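You operate a simulated robot arm through the tools that you are given. There is no shell and no other tool. Be economical: measure what you need, move in short steps, check, and stop when the job is done.

Carry out the task below with a simulated two-armed robot. There is one attempt and no reset: what you move stays moved.

Task
Pick up the bottle from the top of the near junction lid with one hand, pass it to the other hand and put it in the reject tray. Set down upright: bottle.

It is judged by the outcome, as a careful person would: the job done as asked, and still so three seconds after it is handed in. It fails if anything else is knocked over, pushed out of place, dropped, spilled or broken. Lids that push on must go on centred and level and be pressed home; caps that screw on are set level and turned clockwise until they are tight.

Robot
Two 7-joint arms with two-finger parallel grippers on one trunk, on a base that drives. Base frame: it is fixed to the floor where the robot stands at the start and does not move with it; the origin is under the middle of the robot, x ahead of it, y to its left, z up; the surface under the hand at the start is at about z = 870. Readings come in mm, degrees, newtons and seconds.
The left shoulder is at the start at [50, 177, 1029], the right one opposite. With the tool pointing down near the work surface each hand reaches from about 100 to 680 mm from the robot's upright axis, wherever it stands, measured 20 degrees to its own side. Places, roughly: reject tray (23x14 cm) [3700, 1500, 900]. Payload 3.43 kg a hand.
The tool frame of a hand sits at the grasp point between the pads (the TCP): z along the fingers, y along the line on which they close. The tips reach 34 mm beyond it. The gripper opens to 128 mm. The fingers are 24 mm wide and 12 mm thick; the gripper's body (48 by 130 mm) begins 96 mm behind the TCP.
Orientation is that of the tool frame in the base frame, as a unit quaternion [w, x, y, z]. With the fingers straight down and closing along the base's y, the tool's x points along the base's -x, its y along +y and its z along -z.

Tools
- The arms move only by the tool servo_tool. It takes "left_increments", "right_increments" or both (then of equal length, played together; a hand with none holds still); each is one flat list of numbers, 6 for each row, row after row: the shift along the tool's x, y, z in units of 30 mm (1.0 is 30 mm), then the turn, a rotation vector about the tool's x, y, z in units of 8 degrees (1.0 is 8 degrees). In form: [tx, ty, tz, rx, ry, rz, tx, ty, tz, rx, ry, rz, ...]. A call has 1 to 12 rows; each row shifts and turns the commanded pose from where the row before left it, along the tool's axes as they then stand. "left_hand" and "right_hand" are, for a hand that has rows, the opening, from 0 (shut) to 1 (fully open), set as the call begins (left out, the last holds). A call with a number of a shift or a turn outside -1 to 1 is refused whole. A row lasts 0.2 s, in which the tool goes at most 50 mm and 8.6 degrees; a call with a longer step from one row to the next is refused whole, and so is a gripper value outside its range. Where a pose cannot be reached the arm comes as near as it can. A force on the tool above 40 N (or 10 N above the force at the start of the call, whichever is more), or a blocked arm, ends the call early, and 0.2 s more pass. The fingers move at their own pace (about 108 mm/s each) and stop on an object; they squeeze with about 37 N. The grip force told is the motor's: it shows also when the fingers shut on nothing. Time passes only in rows, and 0.2 s behind the last, so rows that do not move let the fingers close. It gives the time, the measured TCP pose, the force on the tool (base axes), the opening and the grip force at its end, in the units of the frame above (readings bear some noise), with the torque about the TCP (base axes, N m) and any sound that the robot's microphone picked up.
- Cameras (640 x 400 px; columns grow to the right, rows downward): "scene" is now at [157.5, 21.9, 1235.7]; the picture's right is [0.24, -0.97, 0.00], its down [-0.11, -0.03, -0.99] and it looks along [0.97, 0.24, -0.11] (base axes); focal length 258 px, centre (320, 200). "left" rides on the left gripper at [76, 11, -160] in its tool frame; the picture's right is [-0.15, 0.99, 0.00], its down [-0.88, -0.13, -0.46] and it looks along [-0.45, -0.07, 0.89] (tool axes); focal length 234 px, centre (320, 200). "right" rides on the right gripper at [76, -11, -160] in its tool frame; the picture's right is [0.15, 0.99, 0.00], its down [-0.88, 0.13, -0.46] and it looks along [-0.45, 0.07, 0.89] (tool axes); focal length 234 px, centre (320, 200). There is no depth. A picture from a camera that has moved, and an enlarged one, comes with that camera's place and axes in the base frame and with its lens.
- get_image(camera): a new picture of that camera. The clock stands still meanwhile.
- lift_body(by): slides the trunk up (or, below 0, down) by that many mm; the arms and the scene camera ride with it, the base frame stays. It gives what a move gives, with no picture.
- steer(legs): drives the robot by 1 to 6 legs, each [ahead, turn to the left] in mm and degrees, along the robot's own axes; the way and the turn of a leg run together, so that a leg with both is an arc; at most 1500 mm and 180 degrees a leg. The arms and the cameras ride along, it lands a little off, and it stops where it bumps. It gives what a move gives.
- pan_tilt(pan, tilt): turns the head with the scene camera to pan (to the left, within 80 degrees either way) and tilt (down, from -29 to 69), counted from straight ahead of the robot. It gives what a move gives.
- zoom(camera, box): a new picture of the part [left, top, right, bottom] of that camera's present view, enlarged. The clock stands still meanwhile.
- job_done(): hands the job in; it is judged then, once.

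Work in short steps. Places have to be worked out from the pictures, the camera data and where the tool is seen: move nearer, look again, correct. Check each grasp and each placing, and mend what went wrong. You have 120 turns and 100 pictures in all, those below and enlarged ones among them. Open the grippers and draw the arms clear of the work before you hand the job in, unless the task says otherwise; then end with one line.

The tools are called after "Request:" as name(argument=value, ...) on one line, values as JSON. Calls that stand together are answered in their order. servo_tool: Moves the arms, as the interface text tells. Its arguments: {"type":"object","properties":{"left_increments":{"type":"array","items":{"type":"number"}},"left_hand":{"type":"number"},"right_increments":{"type":"array","items":{"type":"number"}},"right_hand":{"type":"number"}},"required":[]} The other tools are called the same way: lift_body (by) slides the trunk up or down; steer (legs) drives the base; pan_tilt (pan, tilt) turns the head that bears the scene camera; get_image (camera) takes a picture; zoom (camera, box) takes an enlarged picture of a part of a camera's view; job_done () hands the job in.

At the start:

```text
clock: 0.0
left_tool_pos: [432.8, 202.1, 1202.0]
left_ee_rot: [0.0, 0.0, 1.0, -0.001]
left_contact_force: [-0.5, 0.4, 0.1]
left_torque: [-0.01, -0.02, 0.02]
left_finger_gap: 128.1
left_grip_force: 0.0
right_tool_pos: [493.7, -120.4, 1112.0]
right_ee_rot: [-0.001, 0.0, 1.0, 0.0]
right_contact_force: [-0.6, -0.1, -0.1]
right_torque: [0.01, -0.02, 0.02]
right_finger_gap: 128.1
right_grip_force: 0.1
trunk travel left (down, up): [-200.0, 201.0]
robot x, y, heading: [1.0, -0.8, -0.2]
head pan, tilt: [13.7, 6.3]
```

scene: 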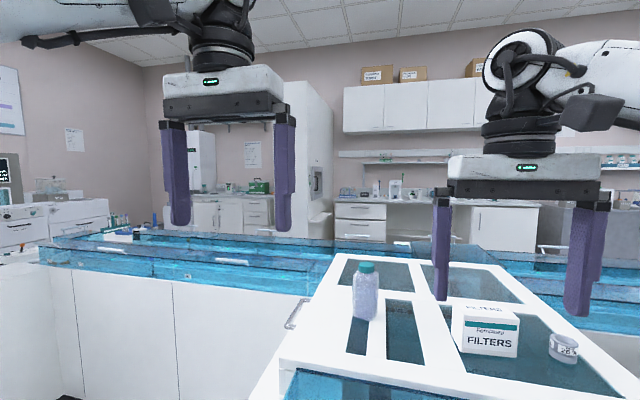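
right: 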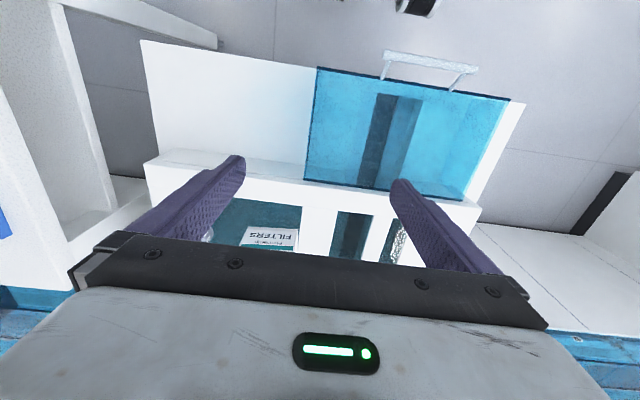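
left: 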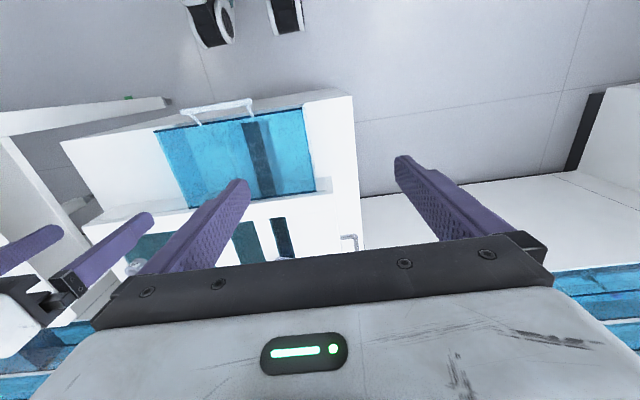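

The bottle stands ahead near column 366 of the scene view; I'll look down with the head to see the lid and what lies around it.

Request:
pan_tilt(pan=0, tilt=35)

Request:
get_image(camera="scene")

```text
clock: 0.9
left_tool_pos: [432.2, 201.1, 1203.1]
left_ee_rot: [0.0, 0.0, 1.0, 0.0]
left_contact_force: [0.8, 0.4, 0.1]
left_torque: [-0.01, 0.0, 0.0]
left_finger_gap: 128.1
left_grip_force: 0.0
right_tool_pos: [493.1, -120.8, 1112.8]
right_ee_rot: [0.0, 0.0, 1.0, 0.0]
right_contact_force: [-0.6, -0.5, 0.2]
right_torque: [0.01, 0.02, 0.03]
right_finger_gap: 128.0
right_grip_force: 0.0
trunk travel left (down, up): [-200.0, 201.0]
robot x, y, heading: [0.9, -1.8, 0.0]
head pan, tilt: [0.0, 35.0]
```

```text
96 pictures are left
camera scene: at [156.0, 0.0, 1189.7], right [0.0, -1.0, 0.0], down [-0.57, 0.0, -0.82], along [0.82, 0.0, -0.57], focal length 258 px, centre (320, 200)
```

scene: 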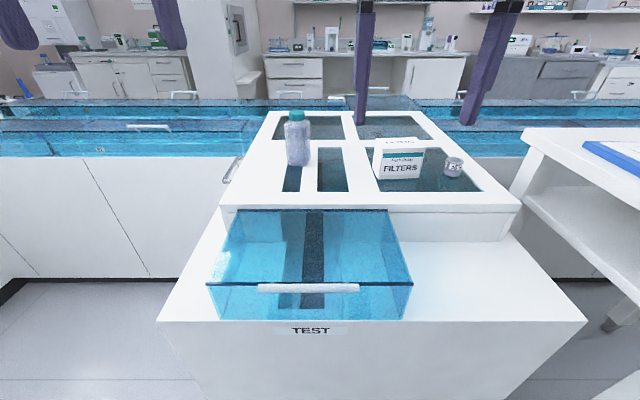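

The bottle stands at about x 740, y 58 on the lid. Before picking I need the route to the tray, so I look left and right.

Request:
pan_tilt(pan=50, tilt=12)

Request:
get_image(camera="scene")

Request:
pan_tilt(pan=-60, tilt=12)

Request:
get_image(camera="scene")

Request:
pan_tilt(pan=22, tilt=8)

Request:
zoom(camera="scene", box=[160, 100, 480, 300])

```text
clock: 2.1
left_tool_pos: [433.1, 202.3, 1202.3]
left_ee_rot: [0.0, 0.0, 1.0, 0.0]
left_contact_force: [-0.4, 0.3, -0.1]
left_torque: [-0.02, 0.0, -0.03]
left_finger_gap: 127.9
left_grip_force: 0.1
right_tool_pos: [494.4, -121.2, 1111.4]
right_ee_rot: [0.0, -0.001, 1.0, 0.001]
right_contact_force: [0.3, -0.7, -1.2]
right_torque: [0.0, 0.0, -0.01]
right_finger_gap: 128.4
right_grip_force: 0.0
trunk travel left (down, up): [-200.0, 201.0]
robot x, y, heading: [-1.0, -2.9, -0.1]
head pan, tilt: [50.0, 12.0]
```

```text
95 pictures are left
camera scene: at [127.9, 71.4, 1226.5], right [0.77, -0.64, 0.0], down [-0.13, -0.16, -0.98], along [0.63, 0.75, -0.21], focal length 258 px, centre (320, 200)
```

scene: 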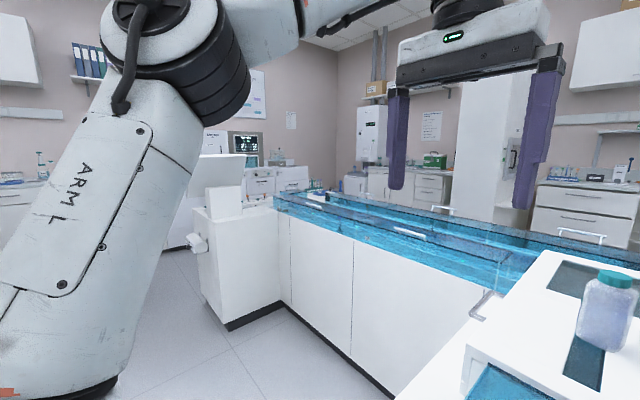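

```text
clock: 4.0
left_tool_pos: [432.9, 202.3, 1201.9]
left_ee_rot: [0.0, -0.001, 1.0, 0.0]
left_contact_force: [-0.2, 0.0, 0.1]
left_torque: [0.02, 0.02, -0.02]
left_finger_gap: 128.0
left_grip_force: 0.0
right_tool_pos: [493.3, -121.5, 1111.8]
right_ee_rot: [0.0, 0.0, 1.0, 0.001]
right_contact_force: [-0.4, 0.0, 0.1]
right_torque: [0.0, -0.02, 0.01]
right_finger_gap: 127.9
right_grip_force: 0.0
trunk travel left (down, up): [-200.0, 201.0]
robot x, y, heading: [-2.3, 2.4, -0.2]
head pan, tilt: [-60.0, 12.0]
```

```text
94 pictures are left
camera scene: at [114.6, -80.7, 1226.5], right [-0.87, -0.5, 0.0], down [-0.1, 0.18, -0.98], along [0.49, -0.85, -0.21], focal length 258 px, centre (320, 200)
```

scene: 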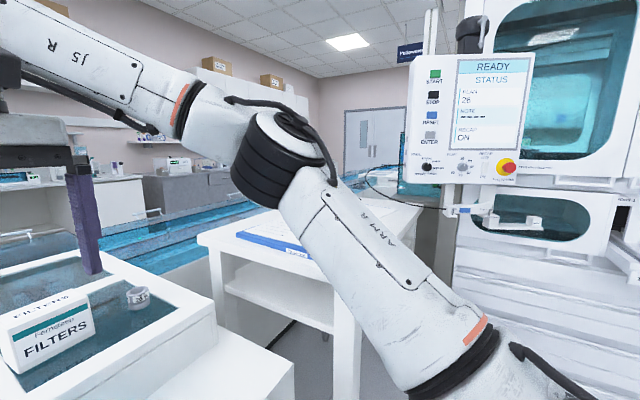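

```text
clock: 5.5
left_tool_pos: [433.3, 202.0, 1202.9]
left_ee_rot: [0.0, 0.0, 1.0, 0.0]
left_contact_force: [-0.8, 0.4, -0.8]
left_torque: [0.01, -0.01, 0.0]
left_finger_gap: 127.9
left_grip_force: 0.0
right_tool_pos: [492.9, -121.0, 1112.5]
right_ee_rot: [0.001, -0.001, 1.0, 0.0]
right_contact_force: [0.3, -0.1, 0.0]
right_torque: [0.0, -0.01, -0.03]
right_finger_gap: 127.6
right_grip_force: 0.0
trunk travel left (down, up): [-200.0, 201.0]
robot x, y, heading: [1.2, -4.2, -0.1]
head pan, tilt: [22.0, 8.0]
```

```text
2.00 times, centred on (320, 200) of scene
camera zoom: at [153.8, 34.6, 1233.0], right [0.37, -0.93, 0.0], down [-0.13, -0.05, -0.99], along [0.92, 0.37, -0.14], focal length 516 px, centre (320, 200)
```

zoom: 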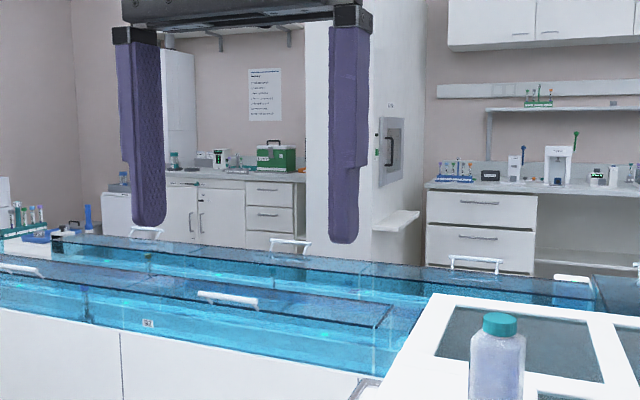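

Both sides have a long conveyor between me and the tray, so the route gets solved after the pick. I'll pick with the left hand tilted forward about 48° (fingers closing along y on an upright bottle), so first I tilt it and look.

Request:
servo_tool(left_increments=[0, -0.8, 0, 0, -1, 0, 0, -0.8, 0, 0, -1, 0, 0, -0.8, 0, 0, -1, 0, 0, -0.8, 0, 0, -1, 0, 0, -0.8, 0, 0, -1, 0, 0, -0.8, 0, 0, -1, 0], left_hand=1)

Request:
get_image(camera="left")

Request:
pan_tilt(pan=5, tilt=28)

Request:
zoom(camera="scene", box=[200, 60, 460, 260])

```text
clock: 6.9
left_tool_pos: [434.5, 55.9, 1201.4]
left_ee_rot: [0.408, -0.001, 0.913, 0.0]
left_contact_force: [-1.1, -0.2, 0.3]
left_torque: [0.03, -0.01, 0.0]
left_finger_gap: 128.0
left_grip_force: 0.1
right_tool_pos: [493.9, -122.3, 1111.5]
right_ee_rot: [0.0, 0.0, 1.0, 0.001]
right_contact_force: [0.1, -0.4, -0.2]
right_torque: [-0.02, 0.01, -0.03]
right_finger_gap: 128.1
right_grip_force: 0.1
trunk travel left (down, up): [-200.0, 201.0]
robot x, y, heading: [-0.8, 1.2, 0.3]
head pan, tilt: [22.0, 8.0]
```

```text
92 pictures are left
camera left: at [265.8, 66.6, 1253.2], right [0.1, 0.99, 0.11], down [0.25, -0.13, 0.96], along [0.96, -0.07, -0.26], focal length 234 px, centre (320, 200)
```

left: 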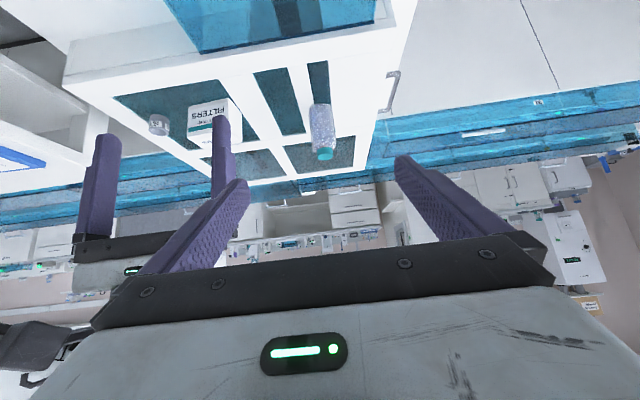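

```text
clock: 7.8
left_tool_pos: [435.3, 57.6, 1201.1]
left_ee_rot: [0.405, -0.001, 0.914, -0.001]
left_contact_force: [0.2, -0.1, -0.8]
left_torque: [-0.01, -0.03, 0.0]
left_finger_gap: 128.2
left_grip_force: 0.1
right_tool_pos: [493.0, -120.9, 1110.8]
right_ee_rot: [0.0, -0.001, 1.0, 0.0]
right_contact_force: [0.1, -0.2, 0.5]
right_torque: [0.03, -0.02, 0.01]
right_finger_gap: 127.9
right_grip_force: 0.0
trunk travel left (down, up): [-200.0, 201.0]
robot x, y, heading: [0.7, -1.5, -0.2]
head pan, tilt: [5.0, 28.0]
```

```text
2.00 times, centred on (330, 160) of scene
camera zoom: at [159.0, 10.1, 1203.1], right [0.11, -0.99, 0.0], down [-0.44, -0.05, -0.9], along [0.89, 0.1, -0.44], focal length 516 px, centre (300, 280)
```

zoom: 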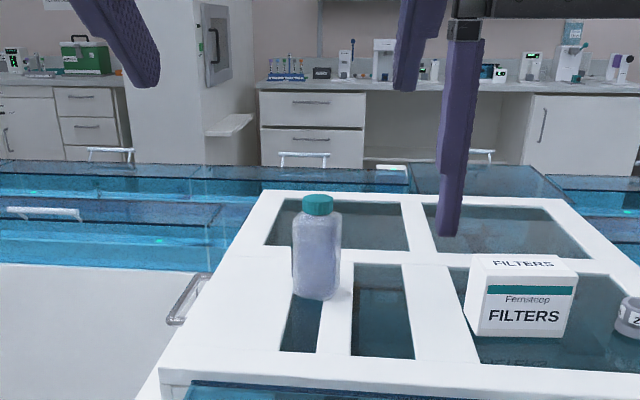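

Triangulating gives the bottle base at z≈901, centre ≈ (745, 54), about 60 mm wide, 123 mm tall. I tilt the left hand to 60° and bring it to a stand-off 120 mm behind the bottle along its approach.

Request:
servo_tool(left_increments=[0, 0, 0, 0, -0.75, 0, 0, 0, 0, 0, -0.75, 0, 0.22, -0.01, 0.92, 0, 0, 0, 0.22, -0.01, 0.92, 0, 0, 0, 0.22, -0.01, 0.92, 0, 0, 0, 0.22, -0.01, 0.92, 0, 0, 0, 0.22, -0.01, 0.92, 0, 0, 0, 0.22, -0.01, 0.92, 0, 0, 0, 0.22, -0.01, 0.92, 0, 0, 0, 0.22, -0.01, 0.92, 0, 0, 0, 0.22, -0.01, 0.92, 0, 0, 0, 0.22, -0.01, 0.92, 0, 0, 0])

Request:
get_image(camera="left")

Request:
get_image(camera="scene")

```text
clock: 10.4
left_tool_pos: [641.3, 57.1, 1007.3]
left_ee_rot: [0.5, 0.0, 0.866, 0.0]
left_contact_force: [-0.1, -0.2, 0.2]
left_torque: [-0.01, 0.03, -0.03]
left_finger_gap: 128.2
left_grip_force: 0.1
right_tool_pos: [493.6, -119.8, 1112.2]
right_ee_rot: [0.001, 0.0, 1.0, 0.0]
right_contact_force: [-0.3, -0.4, 0.2]
right_torque: [0.01, 0.0, 0.0]
right_finger_gap: 128.1
right_grip_force: 0.1
trunk travel left (down, up): [-200.0, 201.0]
robot x, y, heading: [3.5, -0.9, 0.0]
head pan, tilt: [5.0, 28.0]
```

```text
90 pictures are left
camera left: at [465.5, 67.7, 1022.0], right [0.07, 0.99, 0.13], down [0.05, -0.13, 0.99], along [1.0, -0.07, -0.05], focal length 234 px, centre (320, 200)
```

left: 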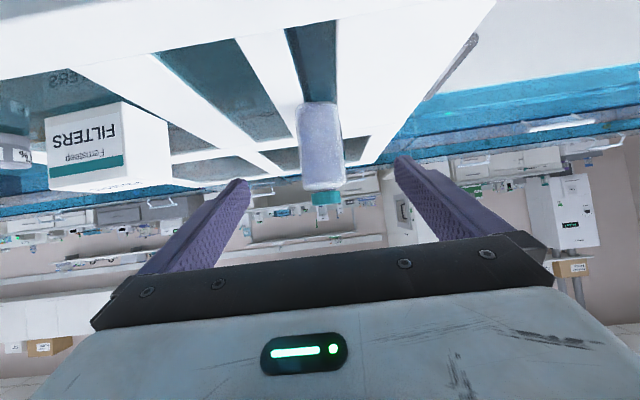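

```text
89 pictures are left
camera scene: at [159.0, 8.0, 1200.5], right [0.09, -1.0, 0.0], down [-0.47, -0.04, -0.88], along [0.88, 0.08, -0.47], focal length 258 px, centre (320, 200)
```

scene: 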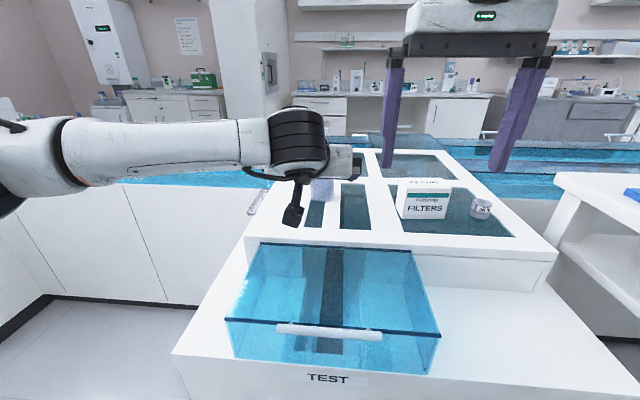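

The bottle sits centred between the fingers (y≈57), centre x≈750. I advance 126 mm along the tool and close.

Request:
servo_tool(left_increments=[0, 0, 0.84, 0, 0, 0, 0, 0, 0.84, 0, 0, 0, 0, 0, 0.84, 0, 0, 0, 0, 0, 0.84, 0, 0, 0, 0, 0, 0.84, 0, 0, 0])

Request:
get_image(camera="left")

```text
clock: 11.6
left_tool_pos: [746.3, 59.7, 945.4]
left_ee_rot: [0.499, 0.0, 0.866, 0.0]
left_contact_force: [-0.7, -0.3, 0.4]
left_torque: [-0.01, 0.01, 0.0]
left_finger_gap: 128.1
left_grip_force: 0.1
right_tool_pos: [492.5, -122.2, 1111.6]
right_ee_rot: [0.0, 0.0, 1.0, 0.0]
right_contact_force: [0.0, 0.5, 0.6]
right_torque: [0.05, 0.0, -0.02]
right_finger_gap: 127.9
right_grip_force: 0.0
trunk travel left (down, up): [-200.0, 201.0]
robot x, y, heading: [-2.1, 0.2, -0.0]
head pan, tilt: [5.0, 28.0]
```

```text
88 pictures are left
camera left: at [571.6, 68.7, 960.4], right [0.07, 0.99, 0.13], down [0.04, -0.13, 0.99], along [1.0, -0.07, -0.05], focal length 234 px, centre (320, 200)
```

left: 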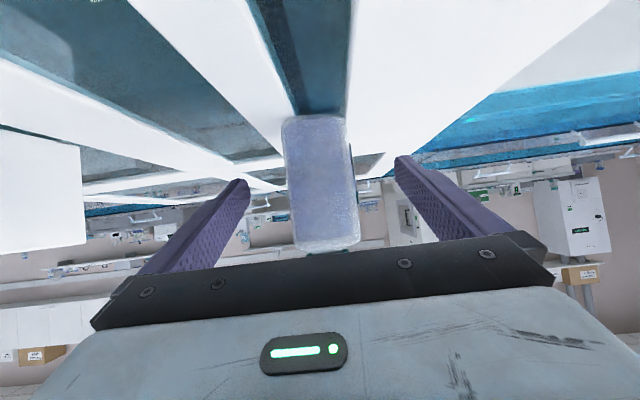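

Bottle is between the pads and centred. Closing.

Request:
servo_tool(left_increments=[0, 0, 0, 0, 0, 0, 0, 0, 0, 0, 0, 0, 0, 0, 0, 0, 0, 0, 0, 0, 0, 0, 0, 0], left_hand=0)

Request:
get_image(camera="left")

```text
clock: 12.6
left_tool_pos: [746.7, 58.2, 946.1]
left_ee_rot: [0.5, 0.001, 0.866, 0.0]
left_contact_force: [0.5, -0.4, -1.4]
left_torque: [0.04, 0.13, -0.02]
left_finger_gap: 58.0
left_grip_force: 37.1
right_tool_pos: [493.7, -121.0, 1111.9]
right_ee_rot: [0.001, 0.0, 1.0, 0.0]
right_contact_force: [0.1, -0.3, -0.3]
right_torque: [0.01, 0.01, 0.01]
right_finger_gap: 127.9
right_grip_force: 0.1
trunk travel left (down, up): [-200.0, 201.0]
robot x, y, heading: [-1.9, -3.4, -0.1]
head pan, tilt: [5.0, 28.0]
```

```text
87 pictures are left
camera left: at [571.0, 68.4, 960.5], right [0.07, 0.99, 0.13], down [0.05, -0.13, 0.99], along [1.0, -0.07, -0.05], focal length 234 px, centre (320, 200)
```

left: 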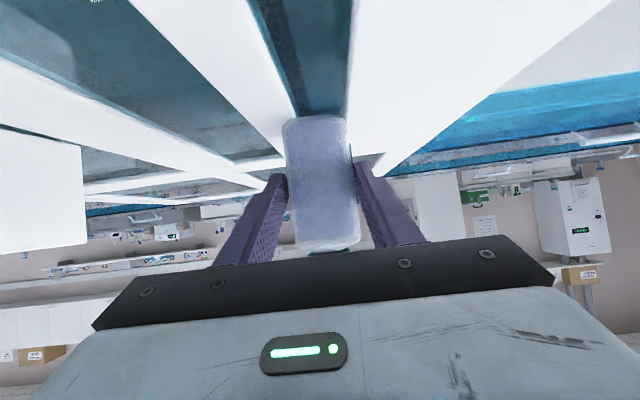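

Firm grip at 58 mm. I lift straight up 150 mm while moving the right hand out of the way.

Request:
servo_tool(left_increments=[-0.72, 0, -0.417, 0, 0, 0, -0.72, 0, -0.417, 0, 0, 0, -0.72, 0, -0.417, 0, 0, 0, -0.72, 0, -0.417, 0, 0, 0, -0.72, 0, -0.417, 0, 0, 0, -0.72, 0, -0.417, 0, 0, 0], right_increments=[0, -0.72, -0.3, 0, 0, 0, 0, -0.72, -0.3, 0, 0, 0, 0, -0.72, -0.3, 0, 0, 0, 0, -0.72, -0.3, 0, 0, 0, 0, -0.72, -0.3, 0, 0, 0, 0, -0.72, -0.3, 0, 0, 0])

Request:
get_image(camera="left")

```text
clock: 14.0
left_tool_pos: [749.7, 56.7, 1093.6]
left_ee_rot: [0.5, 0.0, 0.866, 0.0]
left_contact_force: [0.6, 0.4, -1.6]
left_torque: [0.02, 0.11, 0.02]
left_finger_gap: 57.2
left_grip_force: 37.3
right_tool_pos: [493.1, -251.8, 1163.4]
right_ee_rot: [0.002, -0.001, 1.0, 0.001]
right_contact_force: [-0.2, -0.5, 0.0]
right_torque: [-0.04, -0.01, 0.01]
right_finger_gap: 127.9
right_grip_force: 0.0
trunk travel left (down, up): [-200.0, 201.0]
robot x, y, heading: [0.1, -1.0, -0.2]
head pan, tilt: [5.0, 28.0]
```

```text
86 pictures are left
camera left: at [574.1, 66.8, 1108.8], right [0.07, 0.99, 0.13], down [0.05, -0.13, 0.99], along [1.0, -0.07, -0.05], focal length 234 px, centre (320, 200)
```

left: 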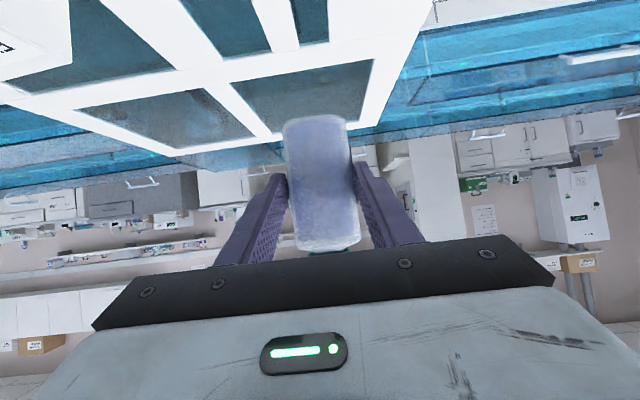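

The bottle hangs upright and clear. I bring it back to about (520, 0, 1033) while yawing the right hand 90° so its fingers close along x.

Request:
servo_tool(left_increments=[0.696, -0.242, -0.704, 0, 0, 0, 0.696, -0.242, -0.704, 0, 0, 0, 0.696, -0.242, -0.704, 0, 0, 0, 0.696, -0.242, -0.704, 0, 0, 0, 0.696, -0.242, -0.704, 0, 0, 0, 0.696, -0.242, -0.704, 0, 0, 0, 0.696, -0.242, -0.704, 0, 0, 0, 0.696, -0.242, -0.704, 0, 0, 0, 0, 0, 0, 0, 0, 0, 0, 0, 0, 0, 0, 0, 0, 0, 0, 0, 0, 0, 0, 0, 0, 0, 0, 0], right_increments=[0, 0, 0, 0, 0, -1, 0, 0, 0, 0, 0, -1, 0, 0, 0, 0, 0, -1, 0, 0, 0, 0, 0, -1, 0, 0, 0, 0, 0, -1, 0, 0, 0, 0, 0, -1, 0, 0, 0, 0, 0, -1, 0, 0, 0, 0, 0, -1, 0, 0, 0, 0, 0, -1, 0, 0, 0, 0, 0, -1, 0, 0, 0, 0, 0, -1, 0, 0, 0, 0, 0, -0.25])

Request:
get_image(camera="right")

Request:
get_image(camera="scene")

```text
clock: 16.6
left_tool_pos: [519.6, -5.4, 1032.4]
left_ee_rot: [0.501, 0.0, 0.866, 0.0]
left_contact_force: [0.7, -0.2, -2.3]
left_torque: [0.01, 0.11, -0.02]
left_finger_gap: 57.2
left_grip_force: 37.3
right_tool_pos: [293.8, -109.6, 1027.5]
right_ee_rot: [0.001, -0.707, 0.707, 0.0]
right_contact_force: [0.5, -0.1, -0.1]
right_torque: [0.0, -0.01, 0.01]
right_finger_gap: 127.9
right_grip_force: 0.0
right hand out of reach, approached as far as the arm can: row 2, 3, 4, 5, 6, 7, 8, 9, 10, 11, 12
trunk travel left (down, up): [-200.0, 201.0]
robot x, y, heading: [-1.7, -1.0, -0.0]
head pan, tilt: [5.0, 28.0]
```

```text
85 pictures are left
camera right: at [305.1, -185.6, 1187.2], right [-0.99, -0.15, 0.0], down [-0.13, 0.88, 0.46], along [-0.07, 0.45, -0.89], focal length 234 px, centre (320, 200)
```

right: 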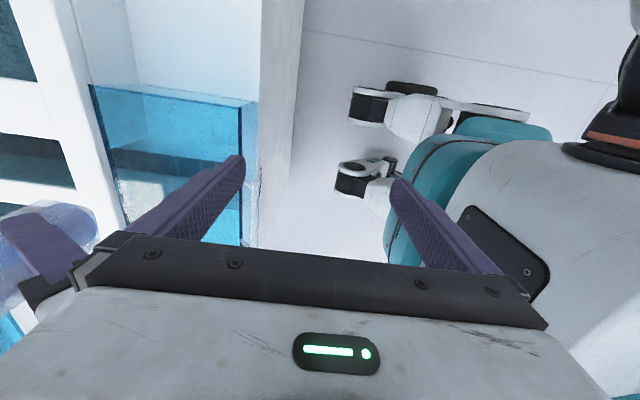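

```text
84 pictures are left
camera scene: at [159.0, 8.0, 1200.5], right [0.09, -1.0, 0.0], down [-0.47, -0.04, -0.88], along [0.88, 0.08, -0.47], focal length 258 px, centre (320, 200)
```

scene: 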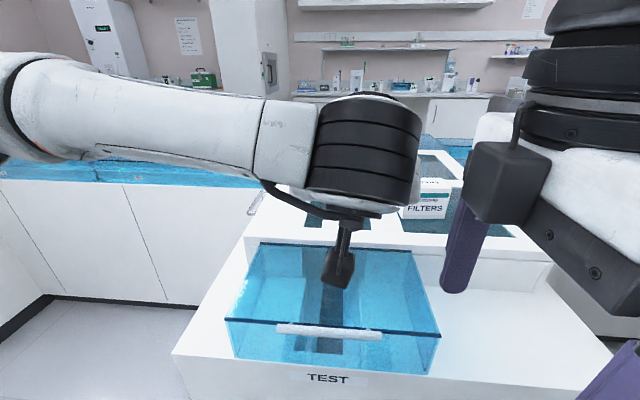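

The right hand could not hold place with that yaw and drew back; nothing was touched. I turn it back to the natural yaw and see where it lands.

Request:
servo_tool(right_increments=[0, 0, 0, 0, 0, 1, 0, 0, 0, 0, 0, 1, 0, 0, 0, 0, 0, 1, 0, 0, 0, 0, 0, 1, 0, 0, 0, 0, 0, 1, 0, 0, 0, 0, 0, 1, 0, 0, 0, 0, 0, 1, 0, 0, 0, 0, 0, 1, 0, 0, 0, 0, 0, 1, 0, 0, 0, 0, 0, 1, 0, 0, 0, 0, 0, 1, 0, 0, 0, 0, 0, 0.25])

```text
clock: 19.2
left_tool_pos: [520.9, -2.8, 1032.9]
left_ee_rot: [0.501, -0.003, 0.866, -0.001]
left_contact_force: [0.7, 0.4, -2.8]
left_torque: [-0.01, 0.07, -0.01]
left_finger_gap: 56.9
left_grip_force: 37.9
right_tool_pos: [293.4, -109.9, 1027.3]
right_ee_rot: [-0.001, -0.001, 1.0, -0.003]
right_contact_force: [-19.0, -14.0, -12.9]
right_torque: [0.55, -1.86, 1.26]
right_finger_gap: 119.7
right_grip_force: 0.1
trunk travel left (down, up): [-200.0, 201.0]
robot x, y, heading: [-1.2, -0.2, -0.2]
head pan, tilt: [5.0, 28.0]
```

The right hand now reads contact of about 25 N, pushing it back and right; I look before moving.

Request:
get_image(camera="right")

Request:
pan_tilt(pan=-20, tilt=60)

Request:
get_image(camera="scene")

```text
83 pictures are left
camera right: at [219.2, -120.5, 1186.1], right [-0.15, 0.99, 0.0], down [0.88, 0.13, 0.45], along [0.45, 0.06, -0.89], focal length 234 px, centre (320, 200)
```

right: 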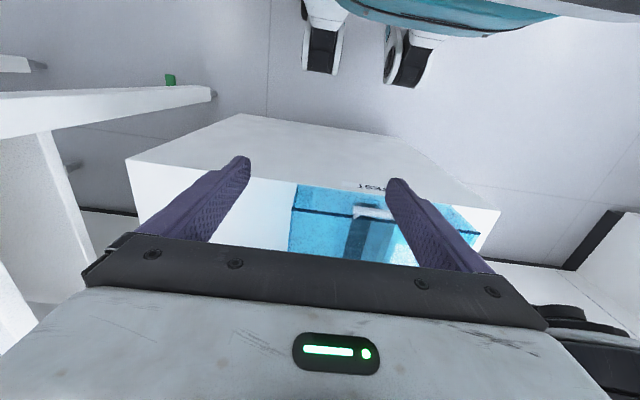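

```text
clock: 20.1
left_tool_pos: [520.2, -5.1, 1032.5]
left_ee_rot: [0.501, -0.002, 0.866, -0.001]
left_contact_force: [0.3, 0.0, -2.5]
left_torque: [-0.02, 0.11, 0.0]
left_finger_gap: 56.5
left_grip_force: 36.9
right_tool_pos: [294.6, -110.0, 1027.4]
right_ee_rot: [-0.001, 0.0, 1.0, -0.002]
right_contact_force: [-17.2, -17.2, -21.0]
right_torque: [0.23, -1.55, 1.04]
right_finger_gap: 118.4
right_grip_force: 0.0
trunk travel left (down, up): [-200.0, 201.0]
robot x, y, heading: [-0.9, -4.2, 0.3]
head pan, tilt: [-20.0, 60.0]
```

```text
82 pictures are left
camera scene: at [130.8, -22.8, 1155.3], right [-0.34, -0.94, 0.0], down [-0.81, 0.3, -0.5], along [0.47, -0.17, -0.87], focal length 258 px, centre (320, 200)
```

scene: 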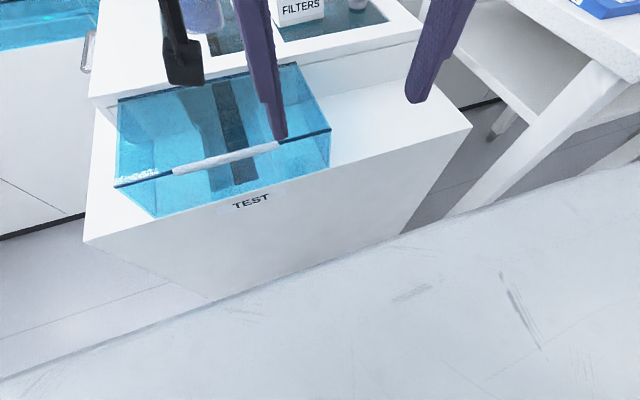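

The right hand's left finger leans on the left wrist. I shift the right hand away to the right (−y).

Request:
servo_tool(right_increments=[0, -0.5, 0, 0, 0, 0, 0, -1, 0, 0, 0, 0, 0, -1, 0, 0, 0, 0, 0, -1, 0, 0, 0, 0])

```text
clock: 21.1
left_tool_pos: [519.3, -4.6, 1031.0]
left_ee_rot: [0.5, 0.0, 0.866, 0.001]
left_contact_force: [0.2, 0.5, -3.3]
left_torque: [0.02, 0.09, 0.02]
left_finger_gap: 56.6
left_grip_force: 36.8
right_tool_pos: [295.4, -216.8, 1030.5]
right_ee_rot: [0.0, 0.0, 1.0, 0.0]
right_contact_force: [1.0, 0.0, 0.3]
right_torque: [0.02, -0.05, 0.0]
right_finger_gap: 128.0
right_grip_force: 0.1
trunk travel left (down, up): [-200.0, 201.0]
robot x, y, heading: [-2.1, 1.4, -0.0]
head pan, tilt: [-20.0, 60.0]
```

Free again. I move the right hand to a roomier pose near (420, −260, 1080) and try yawing the other way (+).

Request:
servo_tool(right_increments=[-0.83, -0.28, -0.33, 0, 0, 0, -0.83, -0.28, -0.33, 0, 0, 0, -0.83, -0.28, -0.33, 0, 0, 0, -0.83, -0.28, -0.33, 0, 0, 0, -0.83, -0.28, -0.33, 0, 0, 0, 0, 0, 0, 0, 0, 1, 0, 0, 0, 0, 0, 1, 0, 0, 0, 0, 0, 1, 0, 0, 0, 0, 0, 1, 0, 0, 0, 0, 0, 1, 0, 0, 0, 0, 0, 1])

```text
clock: 23.5
left_tool_pos: [519.3, -4.7, 1033.2]
left_ee_rot: [0.5, 0.0, 0.866, 0.0]
left_contact_force: [-0.3, -0.9, -2.1]
left_torque: [-0.02, 0.09, 0.01]
left_finger_gap: 56.1
left_grip_force: 37.0
right_tool_pos: [419.0, -256.1, 1078.5]
right_ee_rot: [0.0, 0.408, 0.913, 0.001]
right_contact_force: [0.0, -0.2, 0.4]
right_torque: [-0.01, -0.01, 0.02]
right_finger_gap: 128.0
right_grip_force: 0.1
trunk travel left (down, up): [-200.0, 201.0]
robot x, y, heading: [0.8, 0.6, 0.1]
head pan, tilt: [-20.0, 60.0]
```

Positive yaw works. I finish the 90° and raise the right hand to z≈1170.

Request:
servo_tool(right_increments=[0, 0, 0, 0, 0, 1, 0, 0, 0, 0, 0, 1, 0, 0, 0, 0, 0, 1, 0, 0, 0, 0, 0, 1, 0, 0, 0, 0, 0, 1, 0, 0, -0.6, 0, 0, 0.25, 0, 0, -0.8, 0, 0, 0, 0, 0, -0.8, 0, 0, 0, 0, 0, -0.8, 0, 0, 0])

Request:
get_image(camera="right")

Request:
get_image(camera="left")

```text
clock: 25.5
left_tool_pos: [519.2, -5.1, 1033.0]
left_ee_rot: [0.5, 0.001, 0.866, -0.001]
left_contact_force: [-0.2, 0.5, -2.2]
left_torque: [-0.02, 0.05, 0.01]
left_finger_gap: 56.1
left_grip_force: 37.4
right_tool_pos: [419.1, -256.3, 1167.1]
right_ee_rot: [-0.001, 0.707, 0.707, 0.001]
right_contact_force: [0.7, -0.8, -0.3]
right_torque: [-0.01, 0.0, -0.06]
right_finger_gap: 128.1
right_grip_force: 0.1
trunk travel left (down, up): [-200.0, 201.0]
robot x, y, heading: [-2.2, -3.7, -0.4]
head pan, tilt: [-20.0, 60.0]
```

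```text
81 pictures are left
camera right: at [408.3, -179.6, 1326.1], right [0.99, 0.15, 0.0], down [0.13, -0.88, 0.46], along [0.07, -0.45, -0.89], focal length 234 px, centre (320, 200)
```

right: 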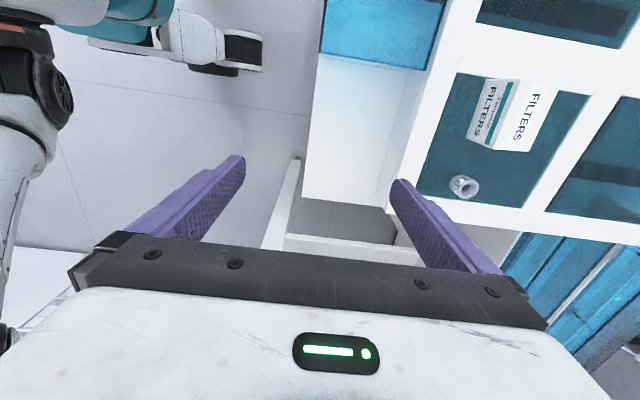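

```text
80 pictures are left
camera left: at [343.8, 5.9, 1047.0], right [0.07, 0.99, 0.13], down [0.05, -0.13, 0.99], along [1.0, -0.07, -0.05], focal length 234 px, centre (320, 200)
```

left: 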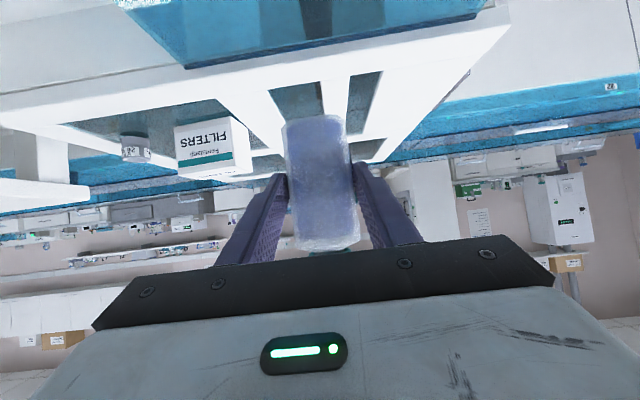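

Now I bring the right hand above the bottle at (519, −5), tips above the cap, gripper pre-closed to 0.7.

Request:
servo_tool(right_increments=[0.84, 0.333, 0, 0, 0, 0, 0.84, 0.333, 0, 0, 0, 0, 0.84, 0.333, 0, 0, 0, 0, 0.84, 0.333, 0, 0, 0, 0, 0.84, 0.333, 0, 0, 0, 0, 0.84, 0.333, 0, 0, 0, 0, 0.84, 0.333, 0, 0, 0, 0, 0.84, 0.333, 0, 0, 0, 0, 0.84, 0.333, 0, 0, 0, 0, 0.84, 0.333, 0, 0, 0, 0], right_hand=0.7)

Request:
get_image(camera="right")

Request:
pan_tilt(pan=0, tilt=25)

Request:
get_image(camera="scene")

```text
clock: 27.7
left_tool_pos: [520.9, -0.2, 1028.8]
left_ee_rot: [0.497, -0.006, 0.868, 0.005]
left_contact_force: [-3.1, 32.8, -17.1]
left_torque: [-2.9, -1.43, -2.45]
left_finger_gap: 55.7
left_grip_force: 36.8
right_tool_pos: [495.1, -29.2, 1149.8]
right_ee_rot: [0.001, 0.712, 0.702, 0.001]
right_contact_force: [2.9, -33.5, 14.9]
right_torque: [-0.61, 0.72, 1.53]
right_finger_gap: 87.6
right_grip_force: 0.0
right hand out of reach, approached as far as the arm can: row 8, 9, 10
trunk travel left (down, up): [-200.0, 201.0]
robot x, y, heading: [-2.8, -3.7, 0.1]
head pan, tilt: [-20.0, 60.0]
```

```text
79 pictures are left
camera right: at [485.3, 46.5, 1306.5], right [0.99, 0.13, 0.0], down [0.12, -0.88, 0.46], along [0.06, -0.45, -0.89], focal length 234 px, centre (320, 200)
```

right: 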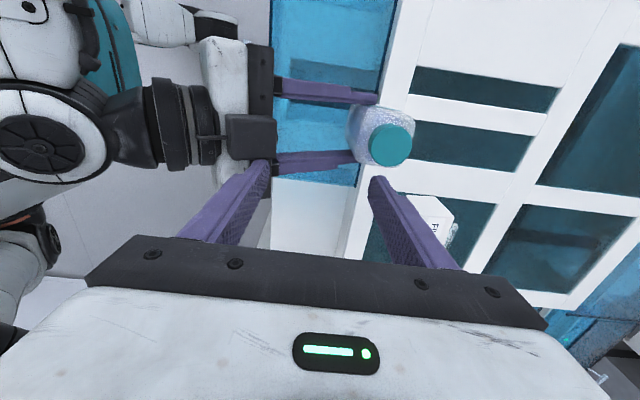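

```text
clock: 28.8
left_tool_pos: [519.8, 0.5, 1028.6]
left_ee_rot: [0.496, -0.003, 0.868, 0.005]
left_contact_force: [-4.8, 49.0, -25.9]
left_torque: [-4.25, -1.76, -3.64]
left_finger_gap: 56.2
left_grip_force: 36.5
right_tool_pos: [495.3, -29.6, 1147.7]
right_ee_rot: [0.007, 0.712, 0.702, -0.002]
right_contact_force: [4.6, -48.1, 23.7]
right_torque: [-0.9, 0.69, 2.24]
right_finger_gap: 86.7
right_grip_force: 0.0
trunk travel left (down, up): [-200.0, 201.0]
robot x, y, heading: [-1.0, 1.0, 0.0]
head pan, tilt: [0.0, 25.0]
```

```text
78 pictures are left
camera scene: at [160.2, 0.0, 1205.3], right [0.0, -1.0, 0.0], down [-0.42, 0.0, -0.91], along [0.91, 0.0, -0.42], focal length 258 px, centre (320, 200)
```

scene: 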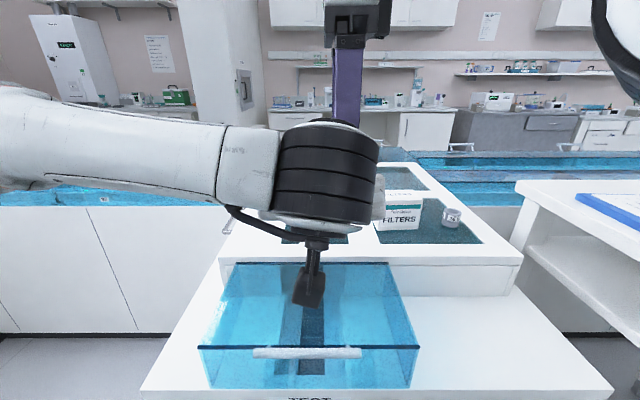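

The right arm ran out of height and its finger leans on the left gripper. I back it off along −y first, bottle held still.

Request:
servo_tool(right_increments=[-1, 0, -0.2, 0, 0, 0, -1, 0, 0, 0, 0, 0, -1, 0, 0, 0, 0, 0, -1, 0, 0, 0, 0, 0, -1, 0, 0, 0, 0, 0, -1, 0, 0, 0, 0, 0])

Request:
get_image(camera="left")

```text
clock: 30.1
left_tool_pos: [519.5, -5.9, 1031.4]
left_ee_rot: [0.501, 0.0, 0.866, 0.0]
left_contact_force: [-0.6, -0.2, -3.2]
left_torque: [-0.02, 0.09, 0.01]
left_finger_gap: 55.7
left_grip_force: 36.8
right_tool_pos: [492.2, -201.3, 1153.2]
right_ee_rot: [-0.001, 0.707, 0.707, 0.0]
right_contact_force: [0.3, 0.5, 0.4]
right_torque: [0.04, -0.02, -0.02]
right_finger_gap: 89.7
right_grip_force: 0.1
trunk travel left (down, up): [-200.0, 201.0]
robot x, y, heading: [-1.4, 1.5, 0.2]
head pan, tilt: [0.0, 25.0]
```

```text
77 pictures are left
camera left: at [344.0, 5.2, 1046.9], right [0.07, 0.99, 0.13], down [0.05, -0.13, 0.99], along [1.0, -0.07, -0.05], focal length 234 px, centre (320, 200)
```

left: 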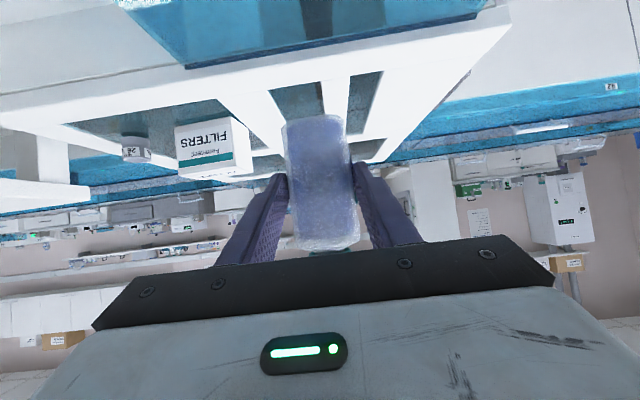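

All free, bottle unchanged. I bring the handover nearer and lower: left to (450, −40, 980), right to (450, −230, 1117).

Request:
servo_tool(left_increments=[0.65, -0.28, -0.3, 0, 0, 0, 0.65, -0.28, -0.3, 0, 0, 0, 0.65, -0.28, -0.3, 0, 0, 0, 0.65, -0.28, -0.3, 0, 0, 0], right_increments=[-0.25, -0.35, 0.3, 0, 0, 0, -0.25, -0.35, 0.3, 0, 0, 0, -0.25, -0.35, 0.3, 0, 0, 0, -0.25, -0.35, 0.3, 0, 0, 0])

Request:
get_image(camera="right")

```text
clock: 31.1
left_tool_pos: [449.7, -38.3, 983.6]
left_ee_rot: [0.5, 0.0, 0.866, 0.0]
left_contact_force: [-0.2, -0.7, -2.8]
left_torque: [-0.02, 0.08, -0.04]
left_finger_gap: 55.5
left_grip_force: 37.3
right_tool_pos: [452.1, -230.6, 1118.0]
right_ee_rot: [0.0, 0.707, 0.707, 0.0]
right_contact_force: [-0.4, 1.0, 0.4]
right_torque: [0.01, 0.01, 0.02]
right_finger_gap: 89.2
right_grip_force: 0.1
trunk travel left (down, up): [-200.0, 201.0]
robot x, y, heading: [-0.7, 0.4, 0.1]
head pan, tilt: [0.0, 25.0]
```

```text
76 pictures are left
camera right: at [440.3, -155.2, 1276.7], right [0.99, 0.14, 0.0], down [0.13, -0.88, 0.45], along [0.07, -0.45, -0.89], focal length 234 px, centre (320, 200)
```

right: 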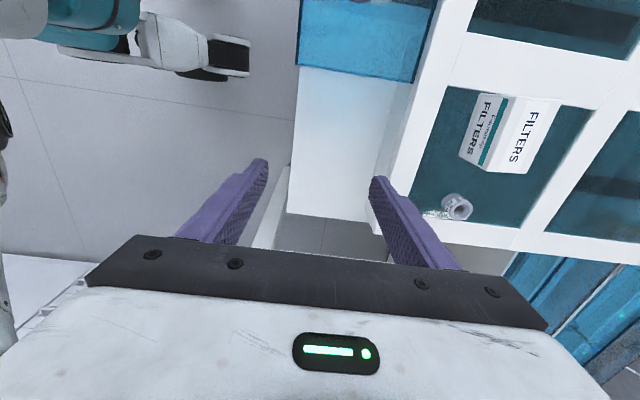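

Clear: cap top ≈1062, right tips ≈1084. I slide the right hand over the bottle.

Request:
servo_tool(right_increments=[0.9, 0, 0, 0, 0, 0, 0.9, 0, 0, 0, 0, 0, 0.9, 0, 0, 0, 0, 0, 0.9, 0, 0, 0, 0, 0, 0.9, 0, 0, 0, 0, 0, 0.9, 0, 0, 0, 0, 0, 0.9, 0, 0, 0, 0, 0])

Request:
get_image(camera="right")

```text
clock: 32.8
left_tool_pos: [450.1, -37.7, 983.9]
left_ee_rot: [0.5, -0.002, 0.866, 0.001]
left_contact_force: [-0.2, 0.3, -2.5]
left_torque: [0.0, 0.09, -0.02]
left_finger_gap: 55.4
left_grip_force: 37.0
right_tool_pos: [453.1, -40.1, 1114.4]
right_ee_rot: [0.0, 0.707, 0.707, -0.001]
right_contact_force: [0.1, 0.7, 0.7]
right_torque: [-0.02, -0.02, -0.02]
right_finger_gap: 89.6
right_grip_force: 0.1
trunk travel left (down, up): [-200.0, 201.0]
robot x, y, heading: [-2.3, -1.4, -0.1]
head pan, tilt: [0.0, 25.0]
```

```text
75 pictures are left
camera right: at [441.9, 34.6, 1273.3], right [0.99, 0.15, 0.0], down [0.13, -0.88, 0.46], along [0.07, -0.45, -0.89], focal length 234 px, centre (320, 200)
```

right: 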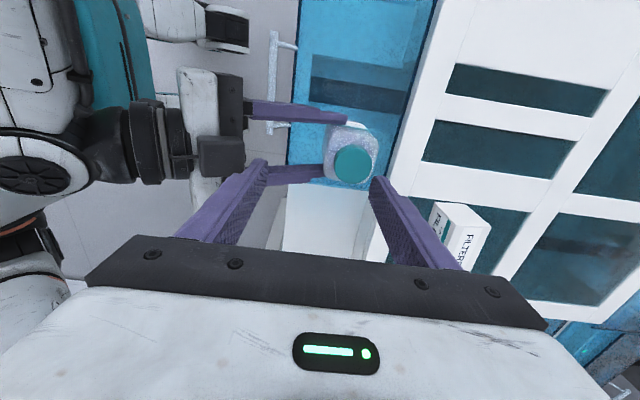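

The cap appears further ahead (x≈480) than the left TCP; I zoom to judge where the bottle's axis is and whether it leans.

Request:
zoom(camera="right", box=[240, 80, 440, 205])

Request:
zoom(camera="scene", box=[200, 120, 440, 270])

```text
3.20 times, centred on (340, 142) of right
camera zoom: at [441.9, 34.6, 1273.3], right [0.99, 0.15, 0.0], down [0.13, -0.88, 0.46], along [0.07, -0.45, -0.89], focal length 749 px, centre (256, 384)
```

zoom: 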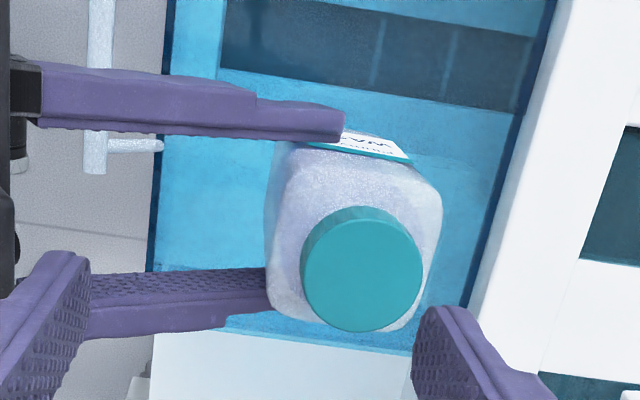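

```text
2.67 times, centred on (320, 195) of scene
camera zoom: at [160.2, 0.3, 1205.3], right [0.0, -1.0, 0.0], down [-0.42, 0.0, -0.91], along [0.91, 0.0, -0.42], focal length 688 px, centre (320, 213)
```

zoom: 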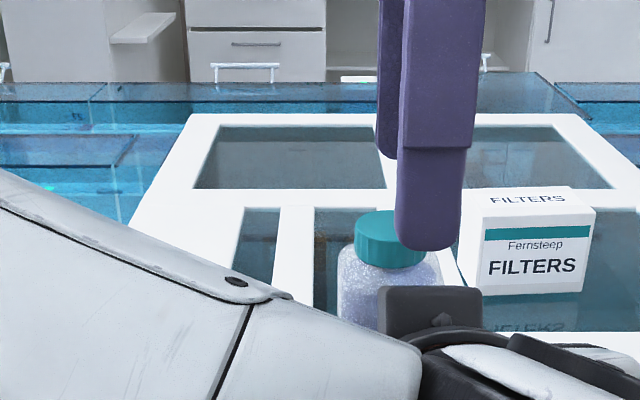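

Combining both views: bottle axis ≈ (486, −35), cap top ≈1050, upright; the left holds it with the finger ends. I align the right hand in x and descend to TCP z≈992.

Request:
servo_tool(right_increments=[0.08, 0.55, 0, 0, 0, 0, 0.08, 0.55, 0, 0, 0, 0, 0, 0, 0.68, 0, 0, 0, 0, 0, 0.68, 0, 0, 0, 0, 0, 0.68, 0, 0, 0])

Request:
zoom(camera="right", box=[200, 80, 440, 230])

```text
clock: 34.0
left_tool_pos: [449.3, -36.9, 983.6]
left_ee_rot: [0.501, 0.0, 0.866, 0.0]
left_contact_force: [0.4, 0.3, -1.0]
left_torque: [0.0, 0.09, 0.0]
left_finger_gap: 55.8
left_grip_force: 36.7
right_tool_pos: [487.5, -38.0, 1056.7]
right_ee_rot: [0.0, 0.707, 0.707, 0.001]
right_contact_force: [0.3, -0.1, 0.3]
right_torque: [-0.03, -0.02, 0.0]
right_finger_gap: 89.8
right_grip_force: 0.1
trunk travel left (down, up): [-200.0, 201.0]
robot x, y, heading: [-0.4, 0.4, 0.2]
head pan, tilt: [0.0, 25.0]
```

```text
2.67 times, centred on (320, 155) of right
camera zoom: at [475.7, 38.3, 1214.5], right [0.99, 0.15, 0.0], down [0.13, -0.88, 0.45], along [0.07, -0.45, -0.89], focal length 624 px, centre (320, 320)
```

zoom: 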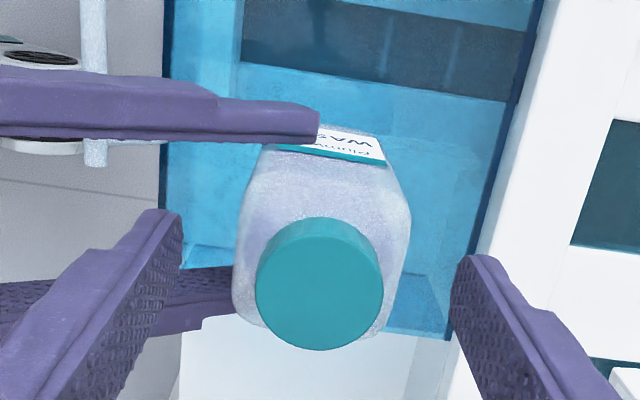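

Well centred. Descend the remaining 64 mm.

Request:
servo_tool(right_increments=[0.1, 0, 0.7, 0, 0, 0, 0, 0, 0.7, 0, 0, 0, 0, 0, 0.7, 0, 0, 0])

Request:
get_image(camera="right")

Request:
get_image(camera="left")

```text
clock: 34.8
left_tool_pos: [449.4, -37.1, 984.0]
left_ee_rot: [0.501, 0.0, 0.865, 0.0]
left_contact_force: [-0.4, 0.2, -2.0]
left_torque: [0.0, 0.08, 0.01]
left_finger_gap: 55.7
left_grip_force: 37.2
right_tool_pos: [487.4, -34.2, 991.4]
right_ee_rot: [0.001, 0.708, 0.706, 0.001]
right_contact_force: [-1.3, -0.1, -0.3]
right_torque: [0.02, -0.02, 0.02]
right_finger_gap: 89.7
right_grip_force: 0.0
trunk travel left (down, up): [-200.0, 201.0]
robot x, y, heading: [1.0, -4.0, -0.4]
head pan, tilt: [0.0, 25.0]
```

```text
71 pictures are left
camera right: at [476.5, 41.5, 1150.1], right [0.99, 0.15, 0.0], down [0.13, -0.88, 0.46], along [0.07, -0.45, -0.89], focal length 234 px, centre (320, 200)
```

right: 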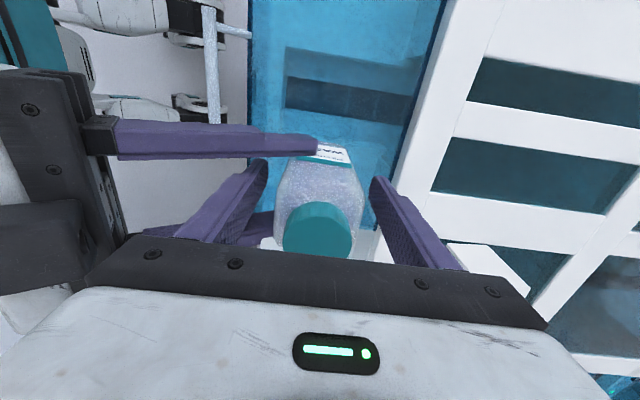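

```text
70 pictures are left
camera left: at [274.2, -27.0, 999.3], right [0.07, 0.99, 0.13], down [0.05, -0.13, 0.99], along [1.0, -0.07, -0.05], focal length 234 px, centre (320, 200)
```

left: 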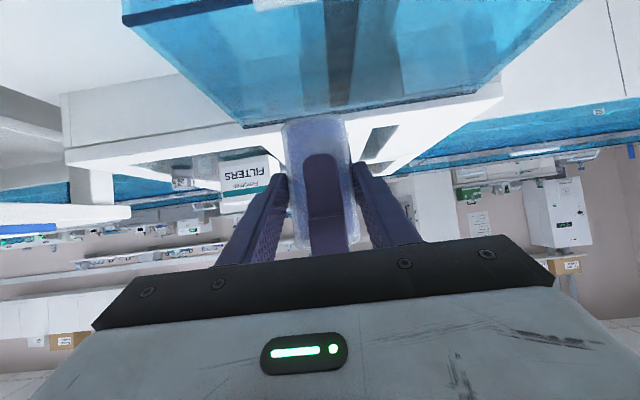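

Right finger sits between the left fingers in front of the bottle, good overlap. Closing the right gripper.

Request:
servo_tool(right_increments=[0, 0, 0, 0, 0, 0, 0, 0, 0, 0, 0, 0, 0, 0, 0, 0, 0, 0], right_hand=0)

Request:
get_image(camera="right")

```text
clock: 35.5
left_tool_pos: [450.3, -37.5, 983.8]
left_ee_rot: [0.5, 0.0, 0.866, 0.0]
left_contact_force: [7.5, -0.9, -4.1]
left_torque: [-0.04, 0.07, 0.06]
left_finger_gap: 55.3
left_grip_force: 37.1
right_tool_pos: [487.2, -33.5, 991.6]
right_ee_rot: [0.0, 0.707, 0.707, -0.001]
right_contact_force: [-8.3, 0.3, 1.4]
right_torque: [0.0, 0.12, -0.08]
right_finger_gap: 56.2
right_grip_force: 37.0
trunk travel left (down, up): [-200.0, 201.0]
robot x, y, heading: [0.1, 0.1, 0.1]
head pan, tilt: [0.0, 25.0]
```

```text
69 pictures are left
camera right: at [476.0, 42.0, 1150.2], right [0.99, 0.15, 0.0], down [0.13, -0.88, 0.45], along [0.07, -0.45, -0.89], focal length 234 px, centre (320, 200)
```

right: 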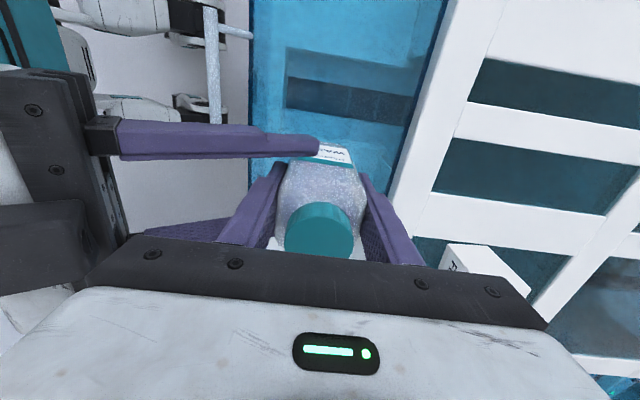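

Both hands hold it (right 56 mm, 37 N). Open the left and withdraw it along its own axis.

Request:
servo_tool(left_increments=[0, 0, 0, 0, 0, 0, 0, 0, 0, 0, 0, 0, 0, 0, -0.5, 0, 0, 0, 0, 0, -0.8, 0, 0, 0, 0, 0, -0.8, 0, 0, 0, 0, 0, -0.8, 0, 0, 0], left_hand=1)

Request:
get_image(camera="right")

Request:
get_image(camera="left")

```text
clock: 37.0
left_tool_pos: [372.7, -38.2, 1025.0]
left_ee_rot: [0.499, 0.0, 0.867, 0.0]
left_contact_force: [0.5, -0.2, -0.3]
left_torque: [0.0, 0.02, 0.01]
left_finger_gap: 127.9
left_grip_force: 0.0
right_tool_pos: [486.9, -34.3, 990.9]
right_ee_rot: [0.0, 0.707, 0.707, 0.0]
right_contact_force: [-0.6, 0.3, -0.5]
right_torque: [0.03, -0.02, 0.02]
right_finger_gap: 55.8
right_grip_force: 36.5
trunk travel left (down, up): [-200.0, 201.0]
robot x, y, heading: [1.0, -0.3, -0.3]
head pan, tilt: [0.0, 25.0]
```

```text
68 pictures are left
camera right: at [476.2, 41.7, 1150.3], right [0.99, 0.15, 0.0], down [0.13, -0.88, 0.46], along [0.07, -0.45, -0.89], focal length 234 px, centre (320, 200)
```

right: 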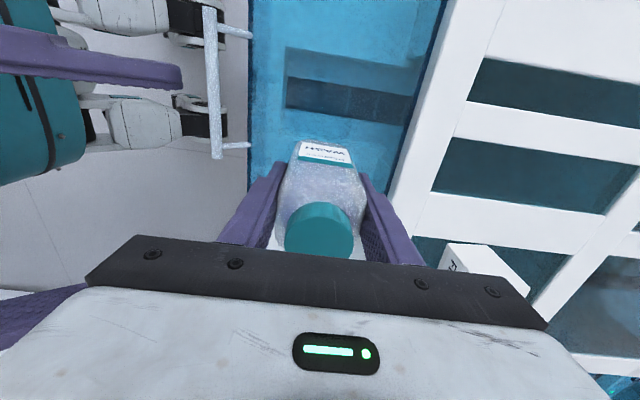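

```text
67 pictures are left
camera left: at [197.8, -27.7, 1041.6], right [0.07, 0.99, 0.13], down [0.05, -0.13, 0.99], along [1.0, -0.07, -0.05], focal length 234 px, centre (320, 200)
```

left: 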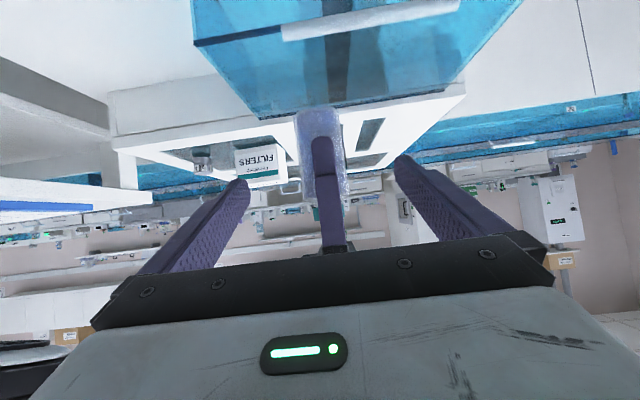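

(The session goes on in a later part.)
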